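You operate a simulated robot arm through the tools that you are given. There is no shell and no other tool.

Carry out the task below with a simulated robot arm. There is one attempt and no reset: what you move stays moved.

TASK
Clamp the pink book on the cart, wax its cover with the yellow felt block, then free it.
Fine: wax from the tin, block back in its place; the book stays in the clamp's seat, spine away from the lever. A coat counts when it lies all over at full strength: go over it till it gets no stronger.

Only the result counts: the job must be done as asked and must still hold three seconds after the hand-in. Knocking over, shifting, dropping, spilling or breaking anything else fails it. Lids that push on must go on centred and level and be pressed home; caps that screw on are set level and turned clockwise until they are tight.

THE ROBOT
A 7-joint arm with a fingered hand, fixed in place. Base frame: the origin is on the floor under the middle of its stand, x ahead of it, y to its left, z up; the work surface is at about z = 700. Units: mm, rad, N and s.
With the tool pointing down near the work surface it reaches from about 300 to 840 mm from the base axis. Its first joint turns from -2.496 to 2.496 rad. Payload 3 kg.
The TCP is the grasp point between the finger pads, 26 mm short of the fingertips. In the tool frame z runs along the fingers and y along their closing line. The gripper opens to 148 mm; its body begins 73 mm behind the TCP. The gripper is a hand of 3 fingers: y runs from the thumb to the fingers, the wrist lies at [0, 0, -229] in the tool frame, and closing takes about 1.5 s.
Orientation is told as [roll, pitch, yaw] about the base's x, y, z axes, in that order, counted from this pose: with the fingers straight down and closing along the base's y, the tool's x points along the base's -x, its y along +y and its z along -z.

THE INTERFACE
- The arm moves only by the tool arm_command. Its argument "increments" is a list of rows, each a list of 7 numbers: the shift along the tool's x, y, z in units of 50 mm (1.0 is 50 mm), then the turn, a rotation vector about the tool's x, y, z in units of 8 degrees (1.0 is 8 degrees), then the closure, from 0 (fully open) to 1 (shut). In form: [[x, y, z, ax, ay, az, jaw], ...]. A call has 1 to 20 rows; each row shifts and turns the commanded pose from where the row before left it, along the tool's axes as they then stand. A call with a number of a shift or a turn outside -1 to 1 is refused whole. Rows are played at 5 a second. More than 50 mm and 0.15 rad between two rows, or a gripper value outside its range, and nothing of the call is played. A pose out of reach is approached as far as the arm can. The call stops where the force on the tool passes 40 N (or 10 N more than at its start, if that is more) or the arm is blocked; 0.2 s more then pass. The fingers move at their own pace (about 153 mm/s each) and stop on an object; they squeeze with about 24 N. The grip force told is the motor's: it shows also when the fingers shut on nothing. Time passes only in rows, and 0.2 s behind the last, so rows that do not move let the fingers close. It gives the time, the measured TCP pose, the force on the tool (base axes), the opening and the grip force at its end, in the units of the frame above (readings bear some noise), with the torque about the TCP (base axes, N m) and any sound that the robot's microphone picked up.
- Cameras (640 x 400 px; columns grow to the right, rows downward): "scene" is fixed at [399.9, 502.3, 1476]; the picture's right is [-0.75, -0.67, 0.00], its down [-0.37, 0.42, -0.83] and it looks along [0.55, -0.62, -0.56] (base axes); focal length 336 px, centre (320, 200). "wrist" rides on the gripper at [68, -39, -90] in the tool frame; the picture's right is [0.50, 0.87, 0.00], its down [-0.65, 0.38, -0.65] and it looks along [-0.57, 0.33, 0.76] (tool axes); focal length 222 px, centre (320, 200). There is no depth. A picture from a camera that has moved, and an enlarged one, comes with that camera's place and axes in the base frame and with its lens.
- capture(camera): a new picture of that camera. The clock stands still meanwhile.
- move_column(by): slides the trunk up (or, below 0, down) by that many mm; the arm rides with it, the base frame stays. It gives what a move gives, with no picture.
- hand_shape(shape): the hand has 3 fingers and takes this shape, open, in about a second: jaw (thumb against the fingers, like two jaws); tri (thumb and two fingers); tip (a fingertip pinch); poke (one finger out to press); point (the index stretched); flat (the hand flat); cup (the hand cupped); fist (a fist). The gripper value then closes the fingers along that shape, each until it touches; the sizes above hold for jaw. It gives what a move gives, with no picture.
- zoom(camera, box): a new picture of the part [left, top, right, bottom] of that camera's present view, enlarged. The clock stands still meanwhile.
- job_done(): hands the job in; it is judged then, once.

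Nothing tells you positions but the pictures and the camera data. Unless the task says otherwise, let go and move clear before handing in.

The tools are called after "Call:" by a JSON object that holds its "method" and its "body". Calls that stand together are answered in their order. arm_command: Moves the arm, as the interface text tells. Its arguments: {"type":"object","properties":{"increments":{"type":"array","items":{"type":"array","items":{"type":"number"}}}},"required":["increments"]} The other tools are called the same way: move_column (by) moves the trunk up or down; hand_shape (shape) gives the hand a shape; capture (camera) takes a picture; zoom (camera, box) takes an enlarged picture of a part of a camera's view; job_done () hands the job in.

At the start:

```text
clock: 0.0
tcp_pos: [821.4, -380.9, 1038.7]
ee_rot: [0.001, 0.001, 0.0]
wrist_force: [0.2, 0.2, -1.0]
moment: [-0.01, 0.01, 0.01]
grip_width: 148.2
grasp_force: 0.0
shape: jaw
trunk travel left (down, up): [-675.0, 215.0]
```

scene: 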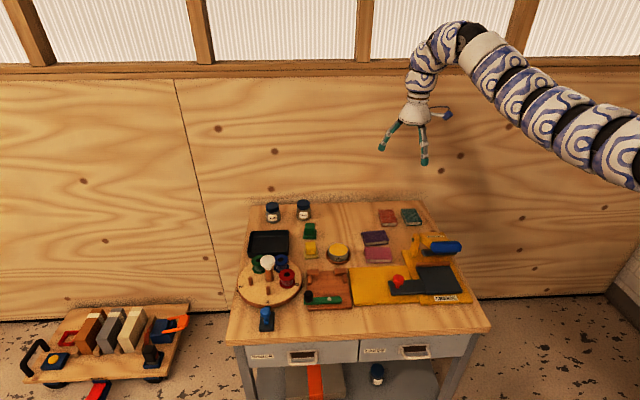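
wrist: 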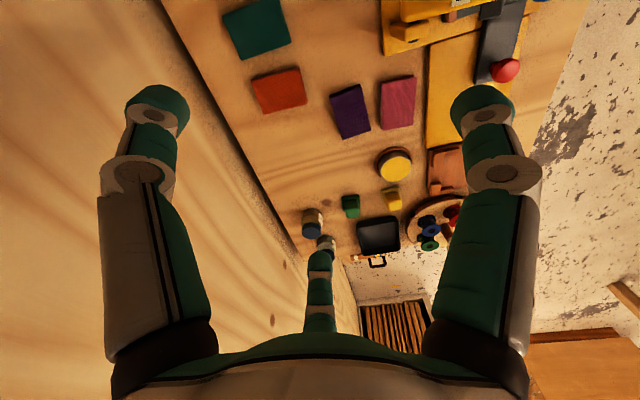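

I see a cart with books, felt blocks, a wax tin, and a yellow clamp with a lever. I'll zoom in on the details before moving.

Call:
{"method": "zoom", "body": {"camera": "scene", "box": [340, 190, 500, 310]}}

Call:
{"method": "zoom", "body": {"camera": "scene", "box": [230, 190, 390, 310]}}

Call:
{"method": "zoom", "body": {"camera": "wrist", "box": [200, 0, 560, 270]}}

Call:
{"method": "zoom", "body": {"camera": "scene", "box": [220, 280, 500, 400]}}

```text
3.33 times, centred on (420, 250) of scene
camera zoom: at [399.9, 502.3, 1476.0], right [-0.75, -0.67, 0.0], down [-0.37, 0.42, -0.83], along [0.55, -0.62, -0.56], focal length 1118 px, centre (-13, 33)
```

zoom: 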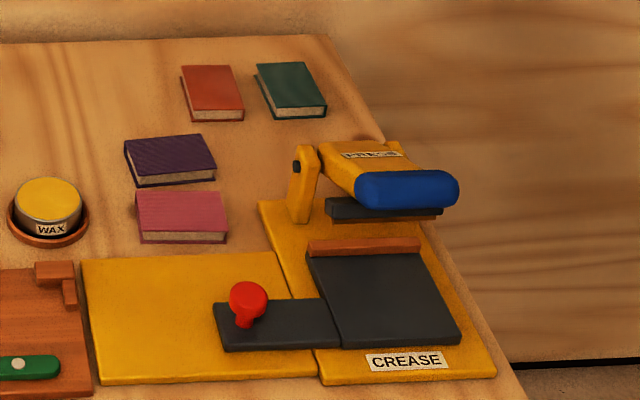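

```text
3.33 times, centred on (310, 250) of scene
camera zoom: at [399.9, 502.3, 1476.0], right [-0.75, -0.67, 0.0], down [-0.37, 0.42, -0.83], along [0.55, -0.62, -0.56], focal length 1118 px, centre (353, 33)
```

zoom: 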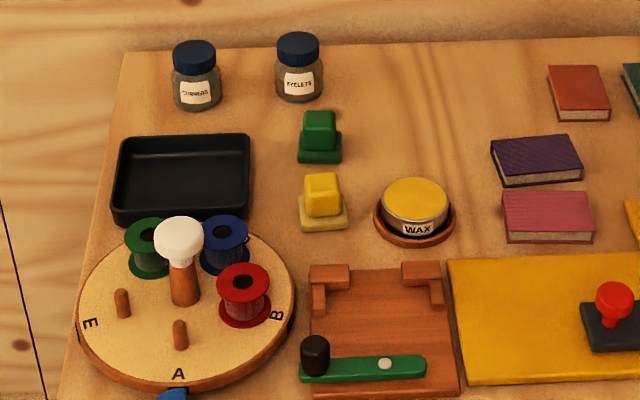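

```text
1.48 times, centred on (380, 135) of wrist
camera zoom: at [753.2, -420.2, 1129.8], right [-0.5, 0.87, 0.0], down [0.65, 0.38, 0.65], along [0.57, 0.33, -0.76], focal length 329 px, centre (231, 296)
```

zoom: 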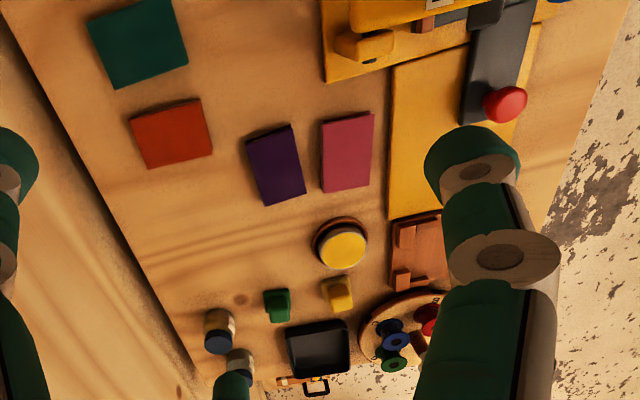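

```text
2.29 times, centred on (360, 340) of scene
camera zoom: at [399.9, 502.3, 1476.0], right [-0.75, -0.67, 0.0], down [-0.37, 0.42, -0.83], along [0.55, -0.62, -0.56], focal length 767 px, centre (229, -120)
```

zoom: 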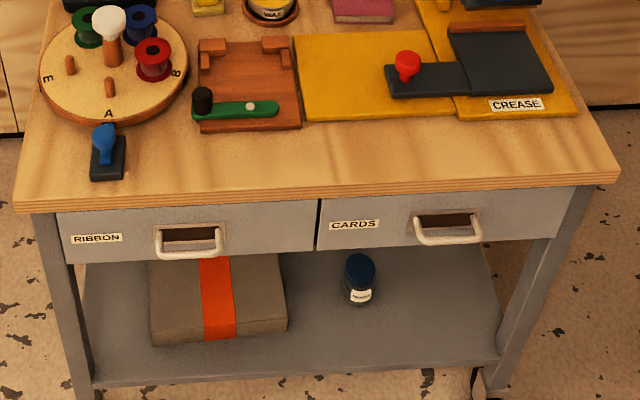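

The wooden board with the green lever and corner stops looks like the clamp, and the yellow "CREASE" board is a separate press. The round tin in a coaster holds the wax, with the yellow felt block to its left. I'll move the hand over the cart at a safe height to see better with the wrist camera.

Call:
{"method": "arm_command", "body": {"increments": [[0.2, 0.9, 0, 0, 0, 0, 0], [0.2, 0.9, 0, 0, 0, 0, 0], [0.2, 0.9, 0, 0, 0, 0, 0], [0.2, 0.9, 0, 0, 0, 0, 0], [0, 0, 0, 0, 0, 0, 0]]}}

Call:
{"method": "capture", "body": {"camera": "wrist"}}

Call:
{"method": "capture", "body": {"camera": "scene"}}

```text
clock: 1.2
tcp_pos: [813.3, -194.7, 1015.1]
ee_rot: [0.002, -0.004, 0.0]
wrist_force: [-0.3, -0.8, 1.2]
moment: [0.01, 0.0, 0.04]
grip_width: 148.2
grasp_force: 0.0
shape: jaw
out of reach, approached as far as the arm can: row 1, 2, 3, 4
trunk travel left (down, up): [-675.0, 215.0]
```

```text
taken
camera wrist: at [746.2, -234.5, 1104.8], right [-0.5, 0.87, 0.0], down [0.65, 0.38, 0.66], along [0.57, 0.33, -0.76], focal length 222 px, centre (320, 200)
```

wrist: 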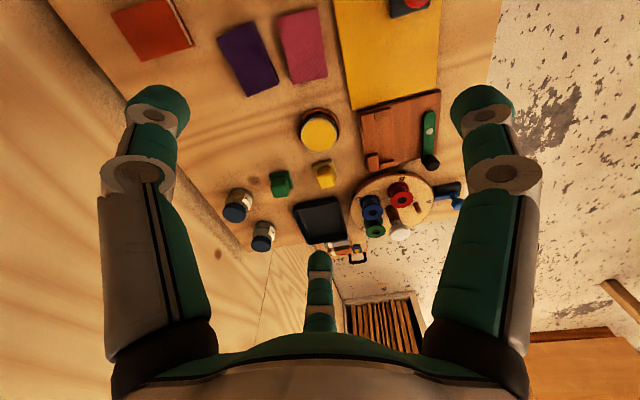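

```text
taken
```

scene: 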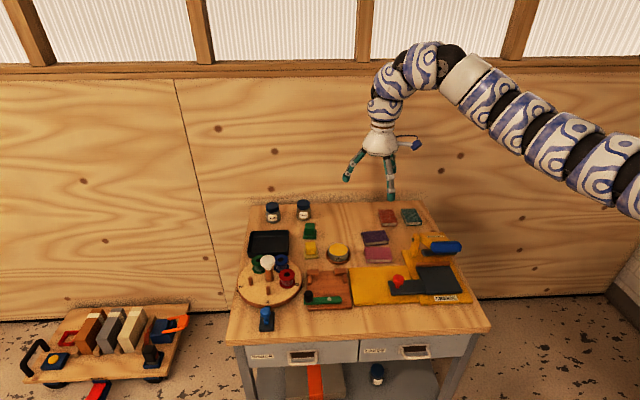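

The arm reported it was at the edge of its reach there, so I'll lower the hand toward the table and see how reach behaves lower down.

Call:
{"method": "arm_command", "body": {"increments": [[0, 0, 0.8, 0, 0, 0, 0], [0, 0, 0.8, 0, 0, 0, 0], [0, 0, 0.8, 0, 0, 0, 0], [0, 0, 0, 0, 0, 0, 0]]}}

Call:
{"method": "capture", "body": {"camera": "wrist"}}

Call:
{"method": "capture", "body": {"camera": "scene"}}

```text
clock: 2.2
tcp_pos: [815.4, -197.1, 893.9]
ee_rot: [0.003, -0.001, -0.001]
wrist_force: [-0.9, 0.5, -0.7]
moment: [0.01, 0.01, 0.01]
grip_width: 147.8
grasp_force: 0.1
shape: jaw
trunk travel left (down, up): [-675.0, 215.0]
```

```text
taken
camera wrist: at [747.5, -235.0, 984.8], right [-0.5, 0.87, 0.0], down [0.65, 0.38, 0.65], along [0.57, 0.33, -0.76], focal length 222 px, centre (320, 200)
```

wrist: 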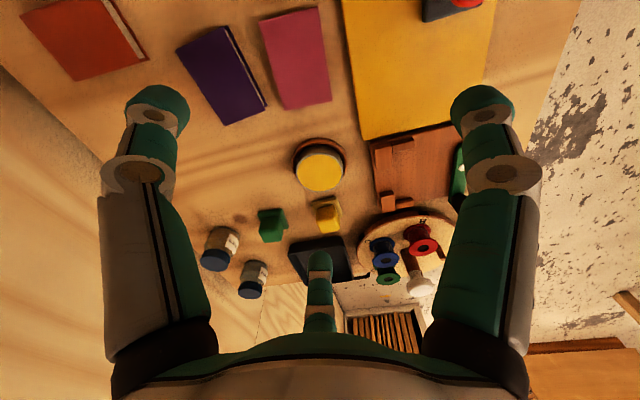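

```text
taken
```

scene: 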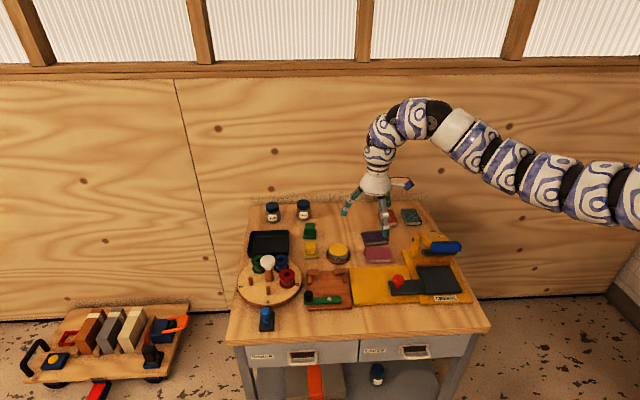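

Lower down there's no reach problem at a radius of about 840 mm. I'll test the farther radius needed for the tin and block while staying high.

Call:
{"method": "arm_command", "body": {"increments": [[-0.8, 0.5, 0, 0, 0, 0, 0], [-0.8, 0.5, 0, 0, 0, 0, 0], [-0.8, 0.5, 0, 0, 0, 0, 0], [0, 0, 0, 0, 0, 0, 0]]}}

Call:
{"method": "capture", "body": {"camera": "wrist"}}

```text
clock: 3.2
tcp_pos: [919.9, -126.9, 895.1]
ee_rot: [-0.001, -0.002, 0.0]
wrist_force: [-0.4, -0.3, -0.6]
moment: [0.05, -0.04, 0.02]
grip_width: 148.0
grasp_force: 0.1
shape: jaw
out of reach, approached as far as the arm can: row 3
trunk travel left (down, up): [-675.0, 215.0]
```

```text
taken
camera wrist: at [853.4, -166.8, 985.3], right [-0.5, 0.87, 0.0], down [0.65, 0.38, 0.65], along [0.57, 0.33, -0.76], focal length 222 px, centre (320, 200)
```

wrist: 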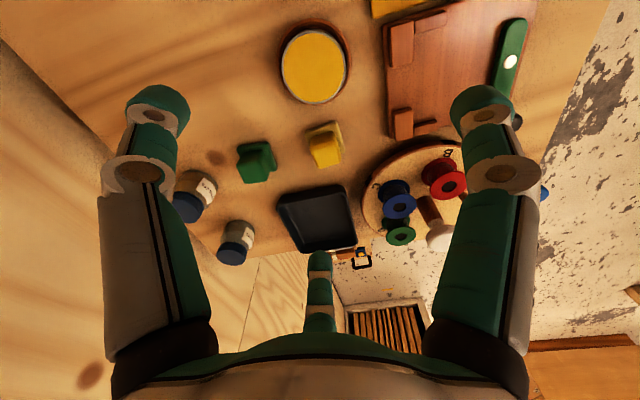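

The arm reaches a radius of about 929 mm at this height, so lowering the trunk should extend that near the table. I'll zoom in on the tin, the block and the clamp from here.

Call:
{"method": "zoom", "body": {"camera": "wrist", "box": [230, 10, 390, 110]}}

Call:
{"method": "zoom", "body": {"camera": "wrist", "box": [220, 100, 380, 200]}}

Call:
{"method": "zoom", "body": {"camera": "wrist", "box": [370, 0, 550, 140]}}

Call:
{"method": "zoom", "body": {"camera": "scene", "box": [295, 255, 365, 315]}}

Call:
{"method": "zoom", "body": {"camera": "scene", "box": [300, 220, 400, 280]}}

```text
4.00 times, centred on (310, 60) of wrist
camera zoom: at [853.4, -166.8, 985.3], right [-0.5, 0.87, 0.0], down [0.65, 0.38, 0.65], along [0.57, 0.33, -0.76], focal length 888 px, centre (360, 760)
```

zoom: 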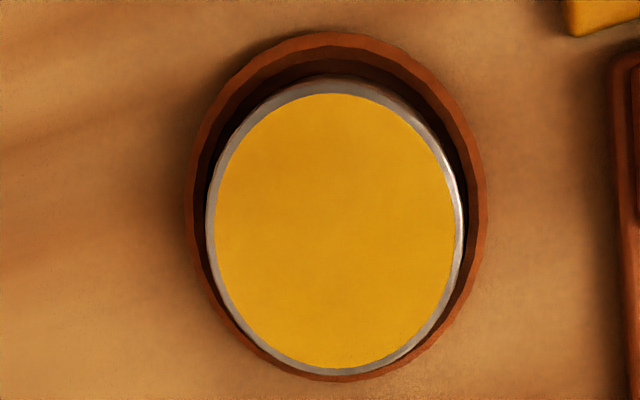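

```text
4.00 times, centred on (300, 150) of wrist
camera zoom: at [853.4, -166.8, 985.3], right [-0.5, 0.87, 0.0], down [0.65, 0.38, 0.65], along [0.57, 0.33, -0.76], focal length 888 px, centre (400, 400)
```

zoom: 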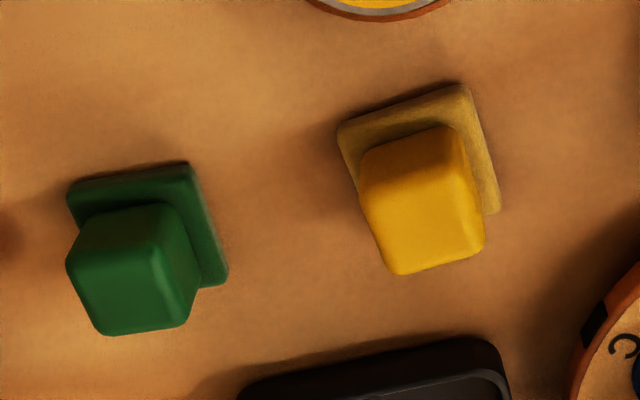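

```text
2.86 times, centred on (460, 70) of wrist
camera zoom: at [853.4, -166.8, 985.3], right [-0.5, 0.87, 0.0], down [0.65, 0.38, 0.65], along [0.57, 0.33, -0.76], focal length 635 px, centre (-80, 571)
```

zoom: 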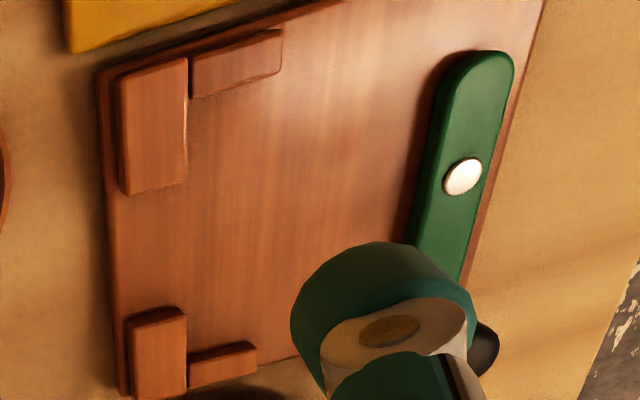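

```text
6.67 times, centred on (330, 285) of scene
camera zoom: at [399.9, 502.3, 1476.0], right [-0.75, -0.67, 0.0], down [-0.37, 0.42, -0.83], along [0.55, -0.62, -0.56], focal length 2237 px, centre (253, -367)
```

zoom: 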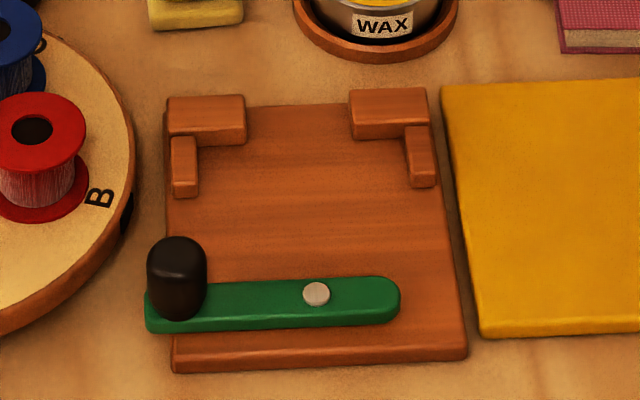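

```text
6.40 times, centred on (350, 250) of scene
camera zoom: at [399.9, 502.3, 1476.0], right [-0.75, -0.67, 0.0], down [-0.37, 0.42, -0.83], along [0.55, -0.62, -0.56], focal length 2148 px, centre (128, -120)
```

zoom: 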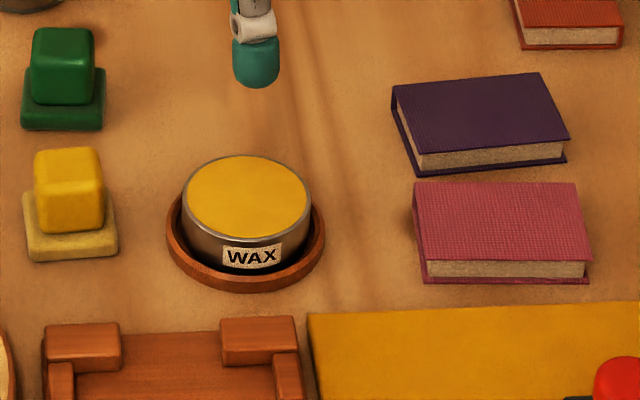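

The tin is open, the felt block is a yellow knob on a felt base, and the clamp has a cam lever with a black knob. I need to find out which edge of the pink book is the spine, so I'll zoom in more.

Call:
{"method": "zoom", "body": {"camera": "scene", "box": [360, 225, 400, 265]}}

Call:
{"method": "zoom", "body": {"camera": "scene", "box": [375, 200, 425, 232]}}

Call:
{"method": "zoom", "body": {"camera": "scene", "box": [300, 220, 330, 265]}}

```text
10.00 times, centred on (380, 245) of scene
camera zoom: at [399.9, 502.3, 1476.0], right [-0.75, -0.67, 0.0], down [-0.37, 0.42, -0.83], along [0.55, -0.62, -0.56], focal length 3356 px, centre (-280, -250)
```

zoom: 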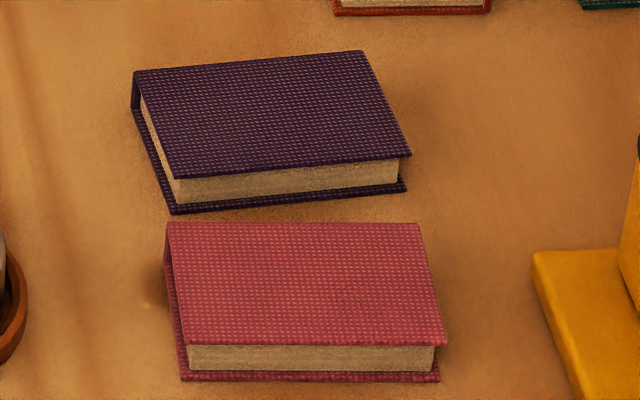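

```text
12.50 times, centred on (400, 216) of scene
camera zoom: at [399.9, 502.3, 1476.0], right [-0.75, -0.67, 0.0], down [-0.37, 0.42, -0.83], along [0.55, -0.62, -0.56], focal length 4194 px, centre (-680, 0)
```

zoom: 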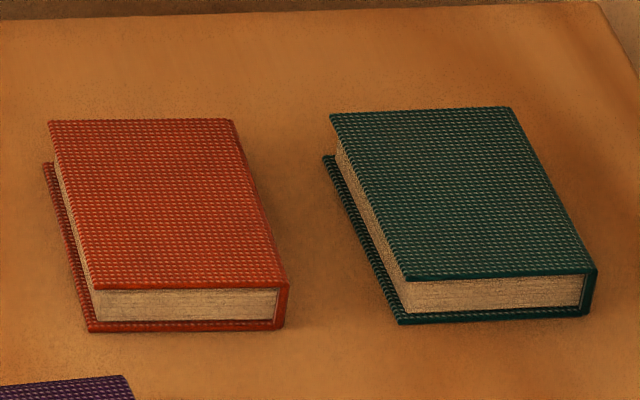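

```text
8.89 times, centred on (315, 242) of scene
camera zoom: at [399.9, 502.3, 1476.0], right [-0.75, -0.67, 0.0], down [-0.37, 0.42, -0.83], along [0.55, -0.62, -0.56], focal length 2983 px, centre (364, -178)
```

zoom: 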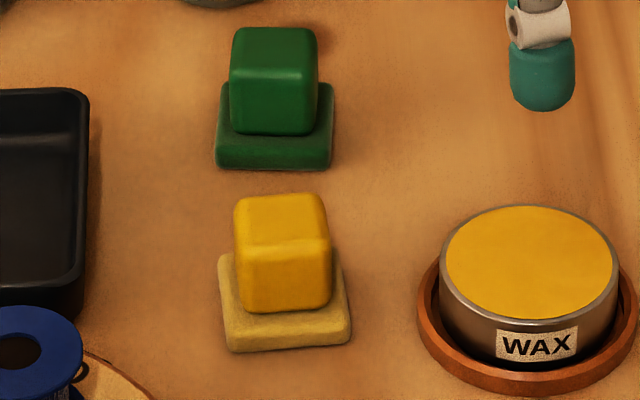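

The pink book's spine is on its far edge and the pages face the camera, so moving it straight across should put the spine against the clamp's back stops. I'll raise the hand and lower the trunk to gain reach near the table.

Call:
{"method": "arm_command", "body": {"increments": [[0.8, -0.3, -0.8, 0, 0, 0, 0], [0.6, -0.3, -0.8, 0, 0, 0, 0], [0.6, -0.3, -0.6, 0, 0, 0, 0], [0, 0, 0, 0, 0, 0, 0]]}}

Call:
{"method": "move_column", "body": {"by": -120}}

```text
refused: row 1 steps farther than a row can; nothing moved
```

```text
clock: 4.7
tcp_pos: [921.9, -124.9, 774.7]
ee_rot: [0.002, -0.001, 0.0]
wrist_force: [0.0, -0.4, 0.6]
moment: [-0.01, 0.01, -0.01]
grip_width: 148.2
grasp_force: 0.1
shape: jaw
trunk travel left (down, up): [-555.0, 335.0]
```

The arm move was refused because the step was too long, and the trunk still came down, leaving the fingertips about 25 mm above the tin. I'll raise the hand first and send dependent moves one at a time from now on.

Call:
{"method": "arm_command", "body": {"increments": [[0, 0, -0.9, 0, 0, 0, 0], [0.3, -0.1, -0.9, 0, 0, 0, 0], [0.3, -0.1, -0.9, 0, 0, 0, 0], [0.3, -0.1, -0.9, 0, 0, 0, 0], [0, 0, 0, 0, 0, 0, 0]]}}

```text
clock: 5.9
tcp_pos: [875.7, -142.7, 955.2]
ee_rot: [0.002, -0.002, 0.002]
wrist_force: [-0.4, 0.6, 0.8]
moment: [-0.01, -0.06, 0.0]
grip_width: 147.9
grasp_force: 0.0
shape: jaw
trunk travel left (down, up): [-555.0, 335.0]
```

The hand is clear at z = 955. Next I'll lower the trunk by another 120 mm.

Call:
{"method": "move_column", "body": {"by": -120}}

Call:
{"method": "capture", "body": {"camera": "scene"}}

```text
clock: 7.4
tcp_pos: [877.0, -140.7, 834.7]
ee_rot: [0.0, 0.001, 0.0]
wrist_force: [0.2, -0.5, 0.2]
moment: [0.02, 0.05, 0.0]
grip_width: 148.1
grasp_force: 0.1
shape: jaw
trunk travel left (down, up): [-435.0, 455.0]
```

```text
taken
```

scene: 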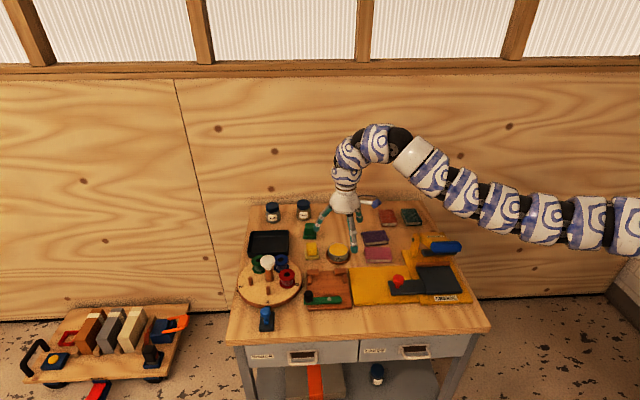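

The arm still arcs well above the cart. I'll test the reach to the felt block at a safe height and look from there.

Call:
{"method": "arm_command", "body": {"increments": [[-0.5, 0.25, -0.3, 0, 0, 0, 0], [-0.6, 0.3, 0, 0, 0, 0, 0], [-0.8, 0.45, 0, 0, 0, 0, 0], [0, 0, 0, 0, 0, 0, 0]]}}

Call:
{"method": "capture", "body": {"camera": "wrist"}}

Call:
{"method": "capture", "body": {"camera": "scene"}}

```text
clock: 8.4
tcp_pos: [951.8, -88.6, 853.0]
ee_rot: [-0.005, -0.002, -0.002]
wrist_force: [0.0, 0.4, -0.2]
moment: [-0.03, -0.01, -0.01]
grip_width: 148.3
grasp_force: 0.0
shape: jaw
out of reach, approached as far as the arm can: row 3
trunk travel left (down, up): [-435.0, 455.0]
```

```text
taken
camera wrist: at [884.5, -128.0, 943.5], right [-0.5, 0.87, 0.0], down [0.66, 0.38, 0.65], along [0.57, 0.32, -0.76], focal length 222 px, centre (320, 200)
```

wrist: 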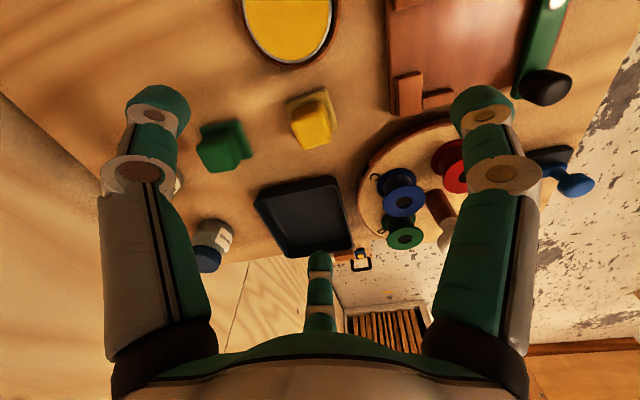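

```text
taken
```

scene: 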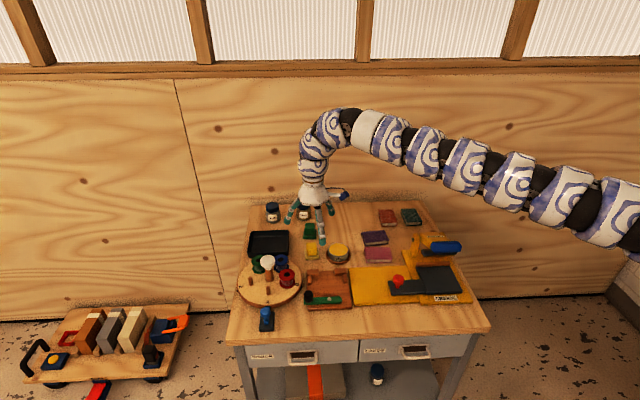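

The reach here is about 956 mm, so a lower trunk plus a slight tilt will get to the block. I'll half-close the hand in the air to see how the fingers move.

Call:
{"method": "arm_command", "body": {"increments": [[0.5, -0.3, -0.3, 0, 0, 0, 0.5], [0, 0, 0, 0, 0, 0, 0.5], [0, 0, 0, 0, 0, 0, 0.5], [0, 0, 0, 0, 0, 0, 0.5]]}}

Call:
{"method": "capture", "body": {"camera": "wrist"}}

Call:
{"method": "zoom", "body": {"camera": "scene", "box": [250, 120, 410, 260]}}

```text
clock: 9.4
tcp_pos: [926.7, -105.3, 866.4]
ee_rot: [-0.001, 0.0, 0.0]
wrist_force: [0.0, 0.8, 0.0]
moment: [-0.03, 0.0, -0.01]
grip_width: 74.4
grasp_force: 0.0
shape: jaw
trunk travel left (down, up): [-435.0, 455.0]
```

```text
taken
camera wrist: at [860.3, -144.6, 957.7], right [-0.5, 0.87, 0.0], down [0.65, 0.38, 0.65], along [0.57, 0.33, -0.76], focal length 222 px, centre (320, 200)
```

wrist: 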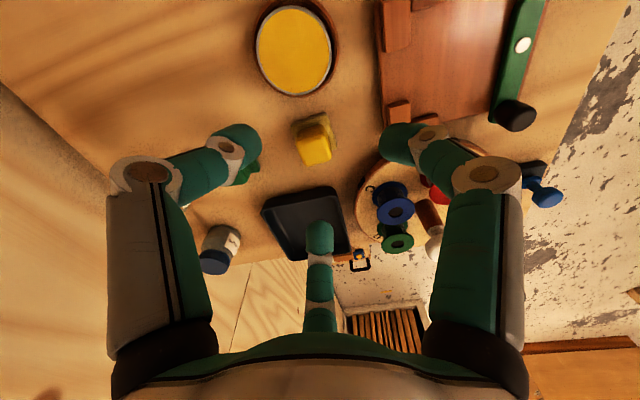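

```text
2.86 times, centred on (330, 190) of scene
camera zoom: at [399.9, 502.3, 1476.0], right [-0.75, -0.67, 0.0], down [-0.37, 0.42, -0.83], along [0.55, -0.62, -0.56], focal length 959 px, centre (291, 229)
```

zoom: 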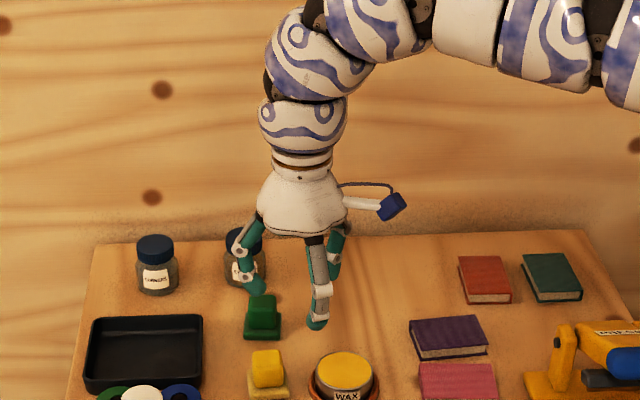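

In this shape all three fingers close toward the centre. I'll look at the other hand shapes in the air to find one that grips a flat book well.

Call:
{"method": "hand_shape", "body": {"shape": "tip"}}

Call:
{"method": "capture", "body": {"camera": "wrist"}}

Call:
{"method": "hand_shape", "body": {"shape": "tri"}}

Call:
{"method": "capture", "body": {"camera": "wrist"}}

Call:
{"method": "hand_shape", "body": {"shape": "jaw"}}

Call:
{"method": "capture", "body": {"camera": "wrist"}}

```text
clock: 10.3
tcp_pos: [927.4, -105.4, 867.9]
ee_rot: [0.0, -0.001, 0.001]
wrist_force: [-0.1, 0.5, 0.6]
moment: [-0.01, 0.0, 0.04]
grip_width: 147.9
grasp_force: 0.0
shape: tip
trunk travel left (down, up): [-435.0, 455.0]
```

```text
taken
camera wrist: at [860.4, -144.9, 957.6], right [-0.5, 0.87, 0.0], down [0.65, 0.38, 0.65], along [0.57, 0.33, -0.76], focal length 222 px, centre (320, 200)
```

wrist: 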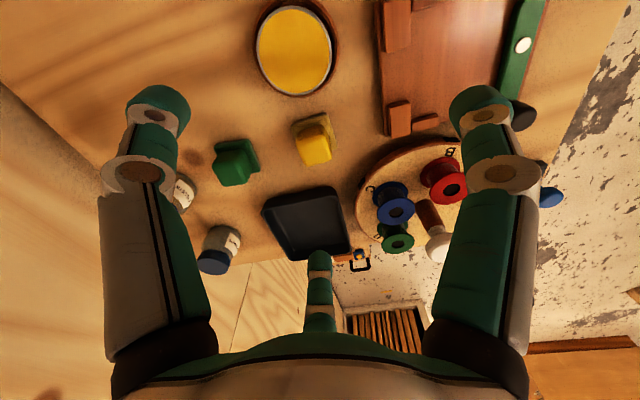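

```text
clock: 11.2
tcp_pos: [927.4, -105.1, 867.7]
ee_rot: [-0.001, -0.001, 0.0]
wrist_force: [-0.1, 0.1, -0.1]
moment: [-0.02, -0.01, 0.01]
grip_width: 148.2
grasp_force: 0.0
shape: tri
trunk travel left (down, up): [-435.0, 455.0]
```

```text
taken
camera wrist: at [860.4, -144.9, 957.6], right [-0.5, 0.87, 0.0], down [0.65, 0.38, 0.65], along [0.57, 0.33, -0.76], focal length 222 px, centre (320, 200)
```

wrist: 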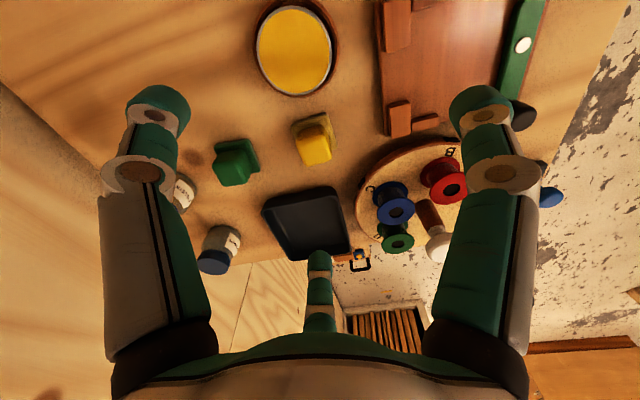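

```text
clock: 12.1
tcp_pos: [927.2, -105.9, 866.3]
ee_rot: [0.0, -0.001, 0.0]
wrist_force: [1.6, 0.3, 0.4]
moment: [-0.01, 0.0, -0.03]
grip_width: 147.9
grasp_force: 0.1
shape: jaw
trunk travel left (down, up): [-435.0, 455.0]
```

```text
taken
camera wrist: at [860.4, -144.9, 957.6], right [-0.5, 0.87, 0.0], down [0.65, 0.38, 0.65], along [0.57, 0.33, -0.76], focal length 222 px, centre (320, 200)
```

wrist: 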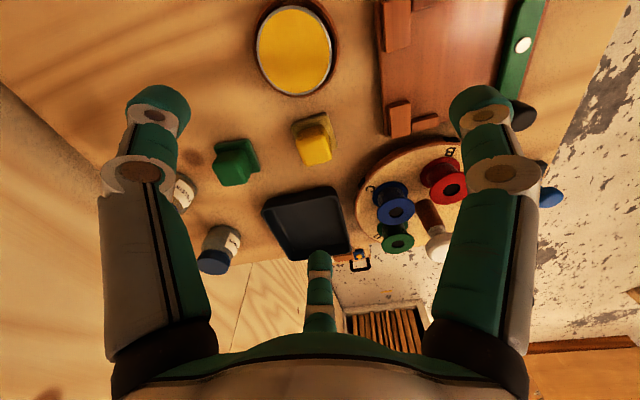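

The open shapes all look the same, so I'll compare how "tip" and "jaw" look when mostly closed.

Call:
{"method": "arm_command", "body": {"increments": [[0, 0, 0, 0, 0, 0, 0.75], [0, 0, 0, 0, 0, 0, 0.75], [0, 0, 0, 0, 0, 0, 0.75], [0, 0, 0, 0, 0, 0, 0.75], [0, 0, 0, 0, 0, 0, 0.75]]}}

Call:
{"method": "capture", "body": {"camera": "wrist"}}

Call:
{"method": "hand_shape", "body": {"shape": "tip"}}

Call:
{"method": "arm_command", "body": {"increments": [[0, 0, 0, 0, 0, 0, 0.75], [0, 0, 0, 0, 0, 0, 0.75], [0, 0, 0, 0, 0, 0, 0.75], [0, 0, 0, 0, 0, 0, 0.75], [0, 0, 0, 0, 0, 0, 0.75]]}}

Call:
{"method": "capture", "body": {"camera": "wrist"}}

Call:
{"method": "zoom", "body": {"camera": "scene", "box": [250, 120, 410, 260]}}

```text
clock: 13.3
tcp_pos: [927.8, -105.1, 866.7]
ee_rot: [0.0, 0.0, 0.0]
wrist_force: [-0.2, 0.3, -0.2]
moment: [0.0, -0.01, 0.0]
grip_width: 37.5
grasp_force: 0.0
shape: jaw
trunk travel left (down, up): [-435.0, 455.0]
```

```text
taken
camera wrist: at [860.4, -144.9, 957.6], right [-0.5, 0.87, 0.0], down [0.65, 0.38, 0.65], along [0.57, 0.33, -0.76], focal length 222 px, centre (320, 200)
```

wrist: 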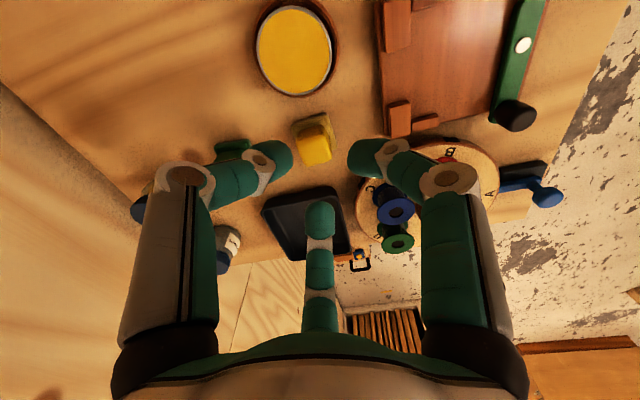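

```text
clock: 14.2
tcp_pos: [926.1, -104.9, 867.3]
ee_rot: [-0.001, 0.0, 0.001]
wrist_force: [-0.6, 0.6, 0.2]
moment: [0.02, 0.02, 0.02]
grip_width: 148.1
grasp_force: 0.0
shape: tip
trunk travel left (down, up): [-435.0, 455.0]
```

```text
clock: 15.4
tcp_pos: [927.6, -105.6, 867.3]
ee_rot: [0.0, -0.001, -0.001]
wrist_force: [-0.6, 0.7, 0.4]
moment: [0.01, -0.01, -0.01]
grip_width: 37.3
grasp_force: 0.1
shape: tip
trunk travel left (down, up): [-435.0, 455.0]
```

```text
taken
camera wrist: at [860.4, -144.9, 957.7], right [-0.5, 0.87, 0.0], down [0.65, 0.38, 0.65], along [0.57, 0.33, -0.76], focal length 222 px, centre (320, 200)
```

wrist: 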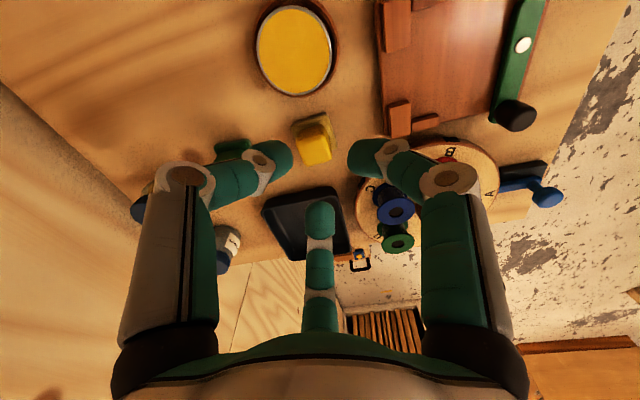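

```text
2.86 times, centred on (330, 190) of scene
camera zoom: at [399.9, 502.3, 1476.0], right [-0.75, -0.67, 0.0], down [-0.37, 0.42, -0.83], along [0.55, -0.62, -0.56], focal length 959 px, centre (291, 229)
```

zoom: 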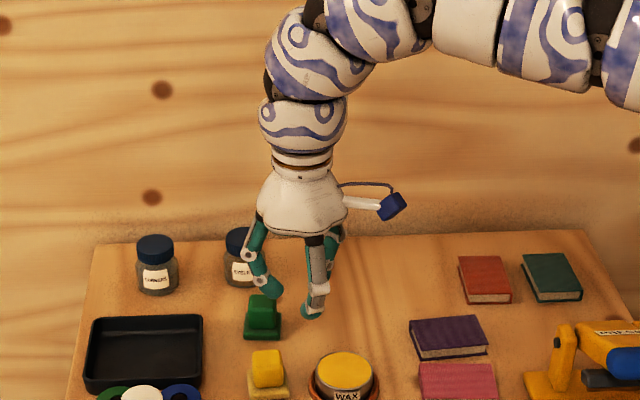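

All the gripping shapes close three fingers centrically, and the reported width is the circle between the pads. I plan to pinch the book at its short ends with the two fingers while the thumb stays clear in front. For that I need the hand turned about 138°, so I'll test that rotation in the air.

Call:
{"method": "hand_shape", "body": {"shape": "jaw"}}

Call:
{"method": "arm_command", "body": {"increments": [[0.65, -0.5, -0.22, 0, 0, 0, 0], [0.65, -0.5, -0.22, 0, 0, 0, 0], [0.65, -0.5, -0.22, 0, 0, 0, 0], [0, 0, 0, 0, 0, 1, 0], [0, 0, 0, 0, 0, 1, 0], [0, 0, 0, 0, 0, 1, 0], [0, 0, 0, 0, 0, 1, 0], [0, 0, 0, 0, 0, 1, 0], [0, 0, 0, 0, 0, 1, 0], [0, 0, 0, 0, 0, 1, 0], [0, 0, 0, 0, 0, 1, 0], [0, 0, 0, 0, 0, 1, 0], [0, 0, 0, 0, 0, 0, 0]]}}

```text
clock: 16.3
tcp_pos: [927.1, -105.5, 866.9]
ee_rot: [-0.001, 0.001, 0.001]
wrist_force: [0.4, 0.3, 0.4]
moment: [-0.01, 0.0, -0.01]
grip_width: 147.8
grasp_force: 0.0
shape: jaw
trunk travel left (down, up): [-435.0, 455.0]
```

```text
clock: 19.1
tcp_pos: [846.9, -168.1, 895.3]
ee_rot: [-0.001, 0.0, -1.255]
wrist_force: [0.7, -0.2, -0.3]
moment: [0.05, -0.01, -0.02]
grip_width: 148.1
grasp_force: 0.1
shape: jaw
out of reach, approached as far as the arm can: row 3
trunk travel left (down, up): [-435.0, 455.0]
```

Rotation works so far: yaw is now about -72°. I'll continue to about -138°.

Call:
{"method": "arm_command", "body": {"increments": [[0, 0, 0, 0, 0, 1, 0], [0, 0, 0, 0, 0, 1, 0], [0, 0, 0, 0, 0, 1, 0], [0, 0, 0, 0, 0, 1, 0], [0, 0, 0, 0, 0, 1, 0], [0, 0, 0, 0, 0, 1, 0], [0, 0, 0, 0, 0, 1, 0], [0, 0, 0, 0, 0, 1, 0], [0, 0, 0, 0, 0, 0.28, 0], [0, 0, 0, 0, 0, 0, 0]]}}

Call:
{"method": "capture", "body": {"camera": "wrist"}}

Call:
{"method": "capture", "body": {"camera": "scene"}}

```text
clock: 21.3
tcp_pos: [846.2, -169.9, 894.8]
ee_rot: [0.001, 0.002, -2.413]
wrist_force: [-0.2, 0.0, 0.7]
moment: [-0.01, -0.01, -0.01]
grip_width: 148.0
grasp_force: 0.1
shape: jaw
trunk travel left (down, up): [-435.0, 455.0]
```

```text
taken
camera wrist: at [872.6, -95.2, 985.4], right [0.95, -0.31, 0.0], down [-0.24, -0.72, 0.65], along [-0.2, -0.62, -0.76], focal length 222 px, centre (320, 200)
```

wrist: 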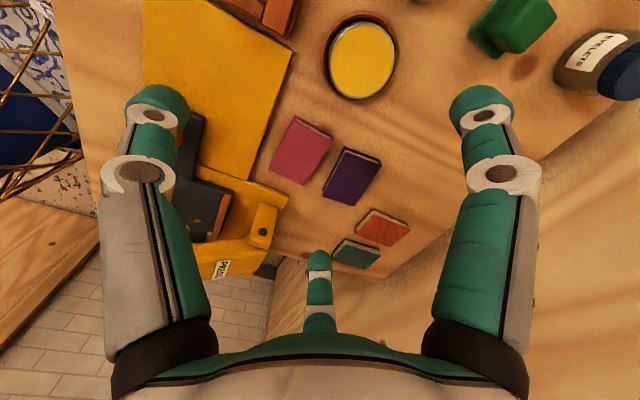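

```text
taken
```

scene: 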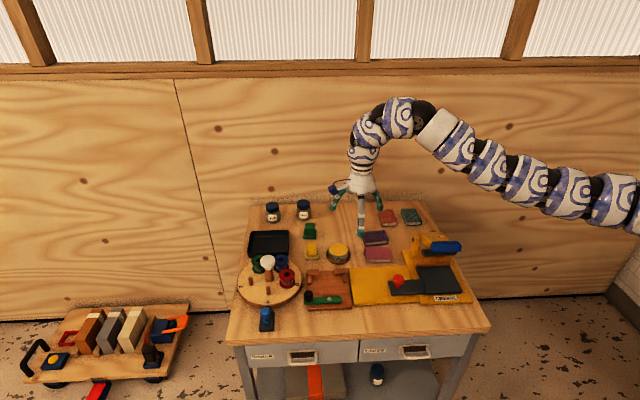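

The hand reaches yaw -138°. I'll zoom in on the books from this side to measure them.

Call:
{"method": "zoom", "body": {"camera": "wrist", "box": [250, 100, 410, 200]}}

Call:
{"method": "zoom", "body": {"camera": "wrist", "box": [180, 130, 340, 280]}}

```text
4.00 times, centred on (330, 150) of wrist
camera zoom: at [872.6, -95.2, 985.4], right [0.95, -0.31, 0.0], down [-0.24, -0.72, 0.65], along [-0.2, -0.62, -0.76], focal length 888 px, centre (280, 400)
```

zoom: 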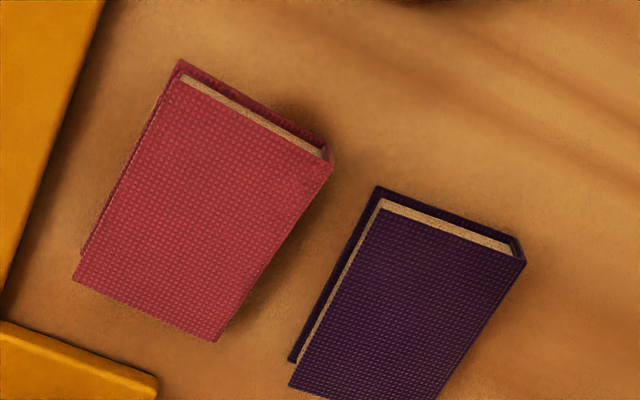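

```text
2.67 times, centred on (260, 205) of wrist
camera zoom: at [872.6, -95.2, 985.4], right [0.95, -0.31, 0.0], down [-0.24, -0.72, 0.65], along [-0.2, -0.62, -0.76], focal length 592 px, centre (480, 187)
```

zoom: 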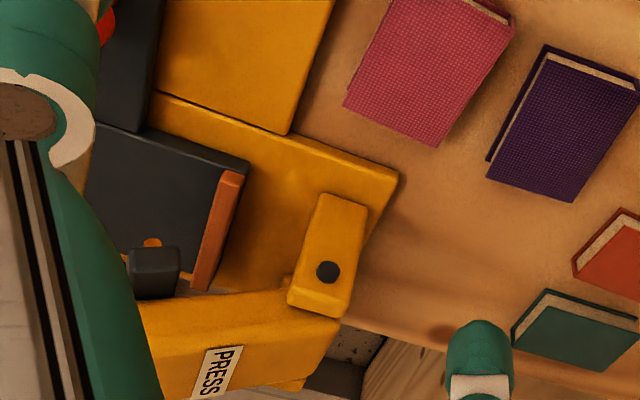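

From both views the pink book measures about 85 × 57 mm, centred near (799, -234) with its long side parallel to the cart edge. I'll move above it, tilt the hand 15° so the thumb rides high, and pre-close the fingers to about 118 mm.

Call:
{"method": "arm_command", "body": {"increments": [[-0.52, -0.158, 0.4, 0, 0, 0, 0.2], [-0.52, -0.158, 0.4, 0, 0, 0, 0.2], [-0.52, -0.158, 0.4, 0, 0, 0, 0.2], [0, 0, 0, 0.9375, 0, 0, 0.2], [0, 0, 0, 0.9375, 0, 0, 0.2], [0, 0, 0, 0, 0, 0, 0.2]]}}

Call:
{"method": "capture", "body": {"camera": "wrist"}}

Call:
{"method": "zoom", "body": {"camera": "scene", "box": [320, 150, 480, 300]}}

```text
clock: 22.7
tcp_pos: [840.0, -170.9, 889.2]
ee_rot: [-0.263, 0.004, -2.411]
wrist_force: [-0.3, 0.0, -0.1]
moment: [-0.02, 0.02, 0.0]
grip_width: 118.6
grasp_force: 0.0
shape: jaw
out of reach, approached as far as the arm can: row 1, 2, 3
trunk travel left (down, up): [-435.0, 455.0]
```

```text
taken
camera wrist: at [881.3, -116.9, 986.0], right [0.93, -0.29, -0.23], down [-0.13, -0.84, 0.53], along [-0.34, -0.47, -0.82], focal length 222 px, centre (320, 200)
```

wrist: 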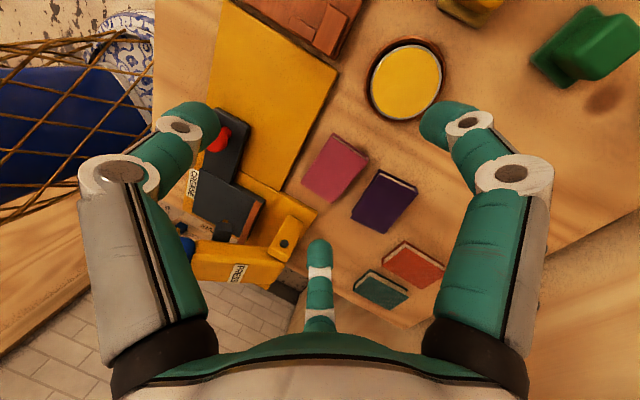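

```text
2.67 times, centred on (400, 225) of scene
camera zoom: at [399.9, 502.3, 1476.0], right [-0.75, -0.67, 0.0], down [-0.37, 0.42, -0.83], along [0.55, -0.62, -0.56], focal length 895 px, centre (107, 133)
```

zoom: 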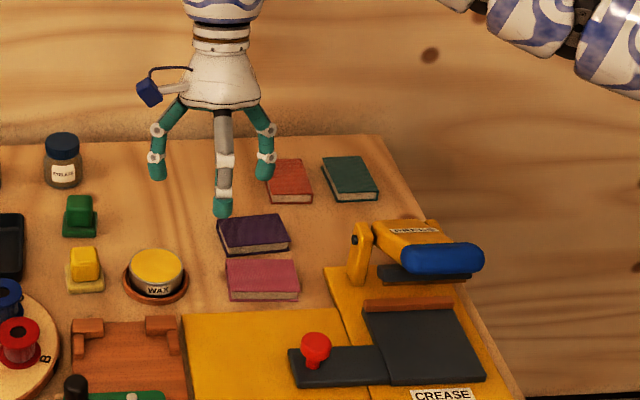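

The inward moves were refused as out of reach. This looks like a wrist-bend limit when the hand is high and close, so I'll drop lower first and then move in.

Call:
{"method": "arm_command", "body": {"increments": [[0, 0.17, 0.64, 0, 0, 0, 0.2], [0, 0.17, 0.64, 0, 0, 0, 0.2], [-0.5, -0.15, 0, 0, 0, 0, 0.2], [-0.5, -0.15, 0, 0, 0, 0, 0.2], [0, 0, 0, 0, 0, 0, 0.2]]}}

```text
clock: 23.9
tcp_pos: [791.9, -197.0, 825.5]
ee_rot: [-0.262, 0.002, -2.413]
wrist_force: [-0.3, -0.8, -0.2]
moment: [0.01, -0.02, 0.0]
grip_width: 118.7
grasp_force: 0.1
shape: jaw
trunk travel left (down, up): [-435.0, 455.0]
```

That worked. Now I'll move to the point directly above the grasp position and look.

Call:
{"method": "arm_command", "body": {"increments": [[-0.39, 0.02, 0.72, 0, 0, 0, 0.2], [0, 0, 0, 0, 0, 0, 0.2]]}}

Call:
{"method": "capture", "body": {"camera": "wrist"}}

Call:
{"method": "zoom", "body": {"camera": "scene", "box": [320, 170, 460, 290]}}

```text
clock: 24.5
tcp_pos: [782.8, -203.0, 797.5]
ee_rot: [-0.271, -0.004, -2.41]
wrist_force: [0.2, 0.0, 0.7]
moment: [0.02, -0.02, 0.03]
grip_width: 118.6
grasp_force: 0.0
shape: jaw
out of reach, approached as far as the arm can: row 1
trunk travel left (down, up): [-435.0, 455.0]
```

```text
taken
camera wrist: at [823.8, -148.0, 895.4], right [0.93, -0.29, -0.23], down [-0.13, -0.84, 0.53], along [-0.35, -0.46, -0.81], focal length 222 px, centre (320, 200)
```

wrist: 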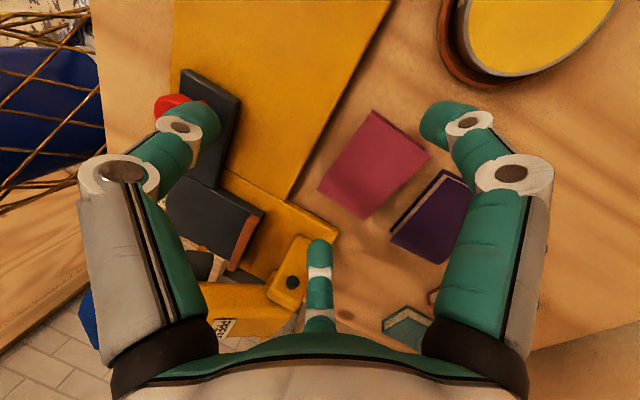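

```text
3.33 times, centred on (390, 230) of scene
camera zoom: at [399.9, 502.3, 1476.0], right [-0.75, -0.67, 0.0], down [-0.37, 0.42, -0.83], along [0.55, -0.62, -0.56], focal length 1118 px, centre (87, 100)
```

zoom: 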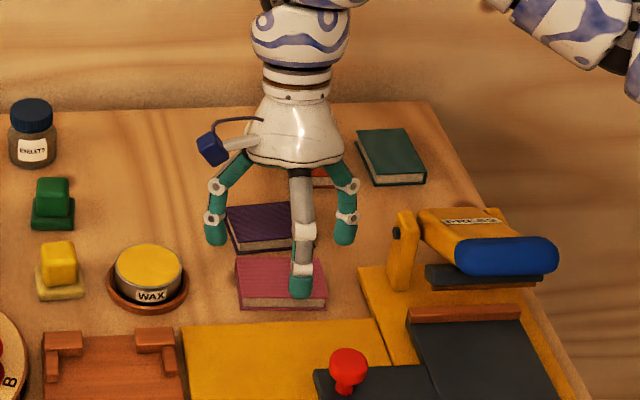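

I'm at the near limit again, so for this closer work I'll raise the trunk and then reach down with the arm.

Call:
{"method": "move_column", "body": {"by": 180}}

Call:
{"method": "arm_command", "body": {"increments": [[0, 0.24, 0.9, 0, 0, 0, 0.2], [0, 0.24, 0.9, 0, 0, 0, 0.2], [0, 0.24, 0.9, 0, 0, 0, 0.2], [0, 0, 0, 0, 0, 0, 0.2]]}}

```text
clock: 26.5
tcp_pos: [782.3, -203.6, 978.7]
ee_rot: [-0.27, -0.003, -2.412]
wrist_force: [-0.6, -0.9, -0.1]
moment: [-0.01, 0.0, -0.03]
grip_width: 118.5
grasp_force: 0.1
shape: jaw
trunk travel left (down, up): [-615.0, 275.0]
```

```text
clock: 27.5
tcp_pos: [778.6, -200.0, 840.0]
ee_rot: [-0.269, -0.002, -2.411]
wrist_force: [0.4, 0.1, 0.1]
moment: [0.0, 0.01, -0.03]
grip_width: 118.6
grasp_force: 0.1
shape: jaw
trunk travel left (down, up): [-615.0, 275.0]
```

Call:
{"method": "arm_command", "body": {"increments": [[-0.075, 0.16, 0.63, 0, 0, 0, 0.2], [-0.075, 0.16, 0.63, 0, 0, 0, 0.2], [0, 0, 0, 0, 0, 0, 0.2]]}}

Call:
{"method": "capture", "body": {"camera": "wrist"}}

Call:
{"method": "zoom", "body": {"camera": "scene", "box": [330, 190, 450, 290]}}

```text
clock: 28.3
tcp_pos: [772.6, -205.6, 773.5]
ee_rot: [-0.268, -0.004, -2.41]
wrist_force: [-0.7, -0.8, 0.6]
moment: [0.02, 0.02, -0.02]
grip_width: 118.8
grasp_force: 0.2
shape: jaw
trunk travel left (down, up): [-615.0, 275.0]
```

```text
taken
camera wrist: at [814.2, -150.4, 871.7], right [0.93, -0.29, -0.23], down [-0.13, -0.84, 0.53], along [-0.35, -0.47, -0.81], focal length 222 px, centre (320, 200)
```

wrist: 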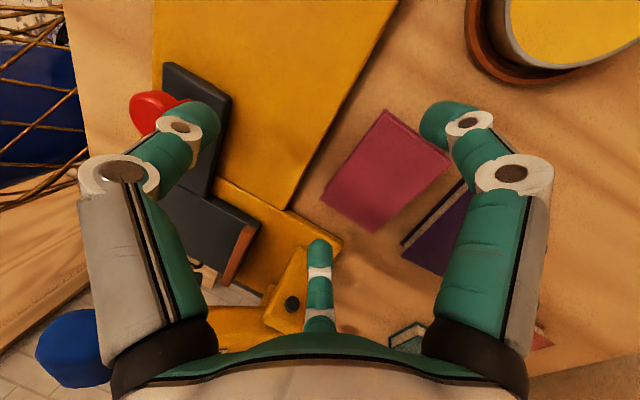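

```text
4.00 times, centred on (390, 240) of scene
camera zoom: at [399.9, 502.3, 1476.0], right [-0.75, -0.67, 0.0], down [-0.37, 0.42, -0.83], along [0.55, -0.62, -0.56], focal length 1342 px, centre (40, 40)
```

zoom: 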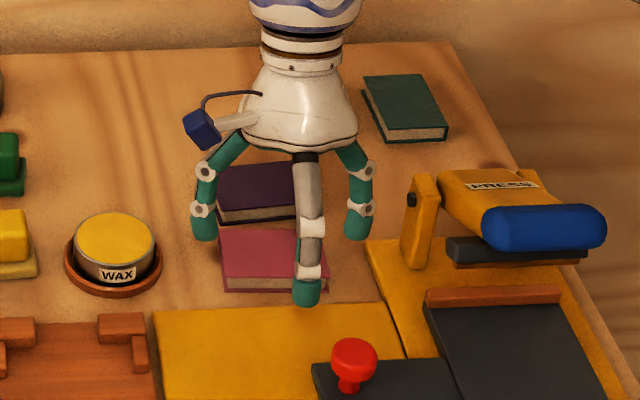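

The fingers look centred over the book's ends. I'll descend partway and check again.

Call:
{"method": "arm_command", "body": {"increments": [[0, 0.08, 0.27, 0, 0, 0, 0.2], [0, 0.07, 0.27, 0, 0, 0, 0.2], [0, 0, 0, 0, 0, 0, 0.2]]}}

Call:
{"method": "capture", "body": {"camera": "wrist"}}

Call:
{"method": "zoom", "body": {"camera": "scene", "box": [340, 215, 420, 275]}}

```text
clock: 29.1
tcp_pos: [772.9, -207.6, 747.3]
ee_rot: [-0.27, -0.004, -2.409]
wrist_force: [0.4, 0.1, 0.3]
moment: [0.01, -0.02, -0.01]
grip_width: 118.7
grasp_force: 0.0
shape: jaw
trunk travel left (down, up): [-615.0, 275.0]
```

```text
taken
camera wrist: at [814.1, -151.1, 843.9], right [0.93, -0.29, -0.23], down [-0.13, -0.84, 0.53], along [-0.35, -0.46, -0.81], focal length 222 px, centre (320, 200)
```

wrist: 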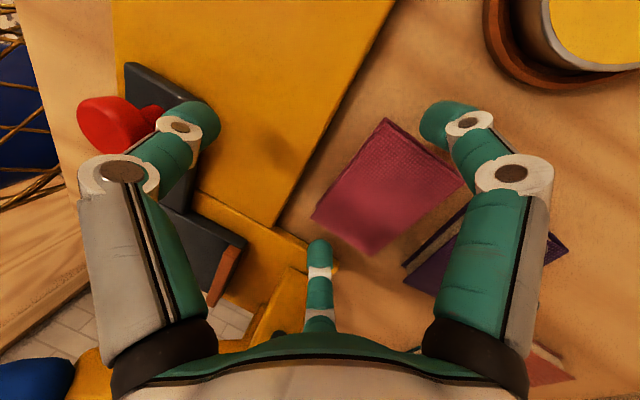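

```text
6.67 times, centred on (380, 245) of scene
camera zoom: at [399.9, 502.3, 1476.0], right [-0.75, -0.67, 0.0], down [-0.37, 0.42, -0.83], along [0.55, -0.62, -0.56], focal length 2237 px, centre (-80, -100)
```

zoom: 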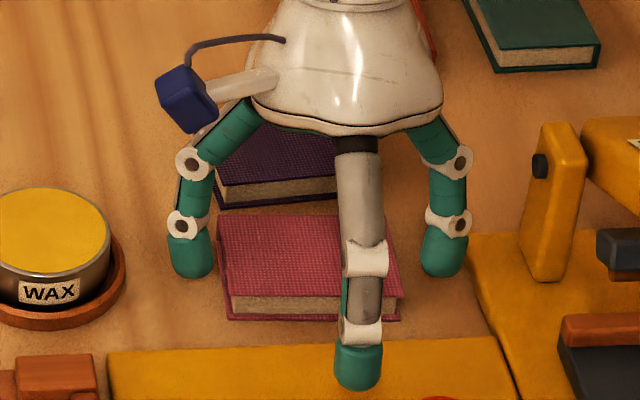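

The book needs the hand about 3 mm toward picture-left, and I'd rather pinch at its middle depth so it stays level. I'll shift back 13 mm along the book's depth, then lower the tips close to the table.

Call:
{"method": "arm_command", "body": {"increments": [[0.06, 0.25, -0.07, 0, 0, 0, 0.2], [0, 0.064, 0.231, 0, 0, 0, 0.2], [0, 0, 0, 0, 0, 0, 0.2]]}}

Call:
{"method": "zoom", "body": {"camera": "scene", "box": [340, 215, 420, 275]}}

Call:
{"method": "capture", "body": {"camera": "wrist"}}

```text
clock: 29.9
tcp_pos: [783.8, -213.8, 736.0]
ee_rot: [-0.27, -0.001, -2.412]
wrist_force: [2.4, -0.6, 10.7]
moment: [-0.18, -0.33, 0.0]
grip_width: 118.0
grasp_force: 0.1
shape: jaw
trunk travel left (down, up): [-615.0, 275.0]
```

```text
6.67 times, centred on (380, 245) of scene
camera zoom: at [399.9, 502.3, 1476.0], right [-0.75, -0.67, 0.0], down [-0.37, 0.42, -0.83], along [0.55, -0.62, -0.56], focal length 2237 px, centre (-80, -100)
```

zoom: 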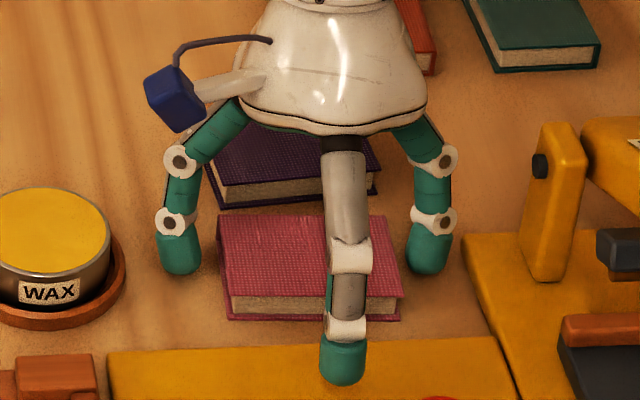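

```text
taken
camera wrist: at [825.6, -159.0, 833.0], right [0.93, -0.29, -0.23], down [-0.13, -0.84, 0.53], along [-0.35, -0.46, -0.81], focal length 222 px, centre (320, 200)
```

wrist: 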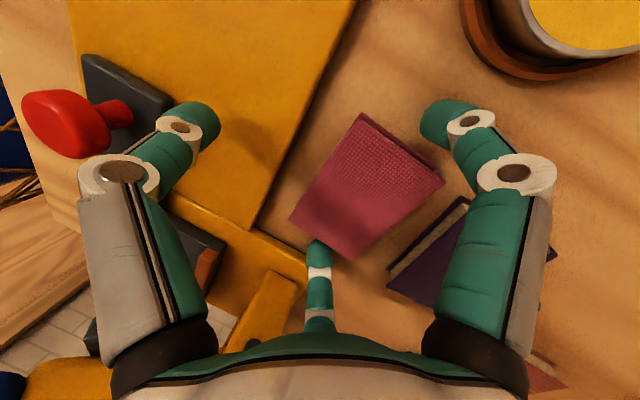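

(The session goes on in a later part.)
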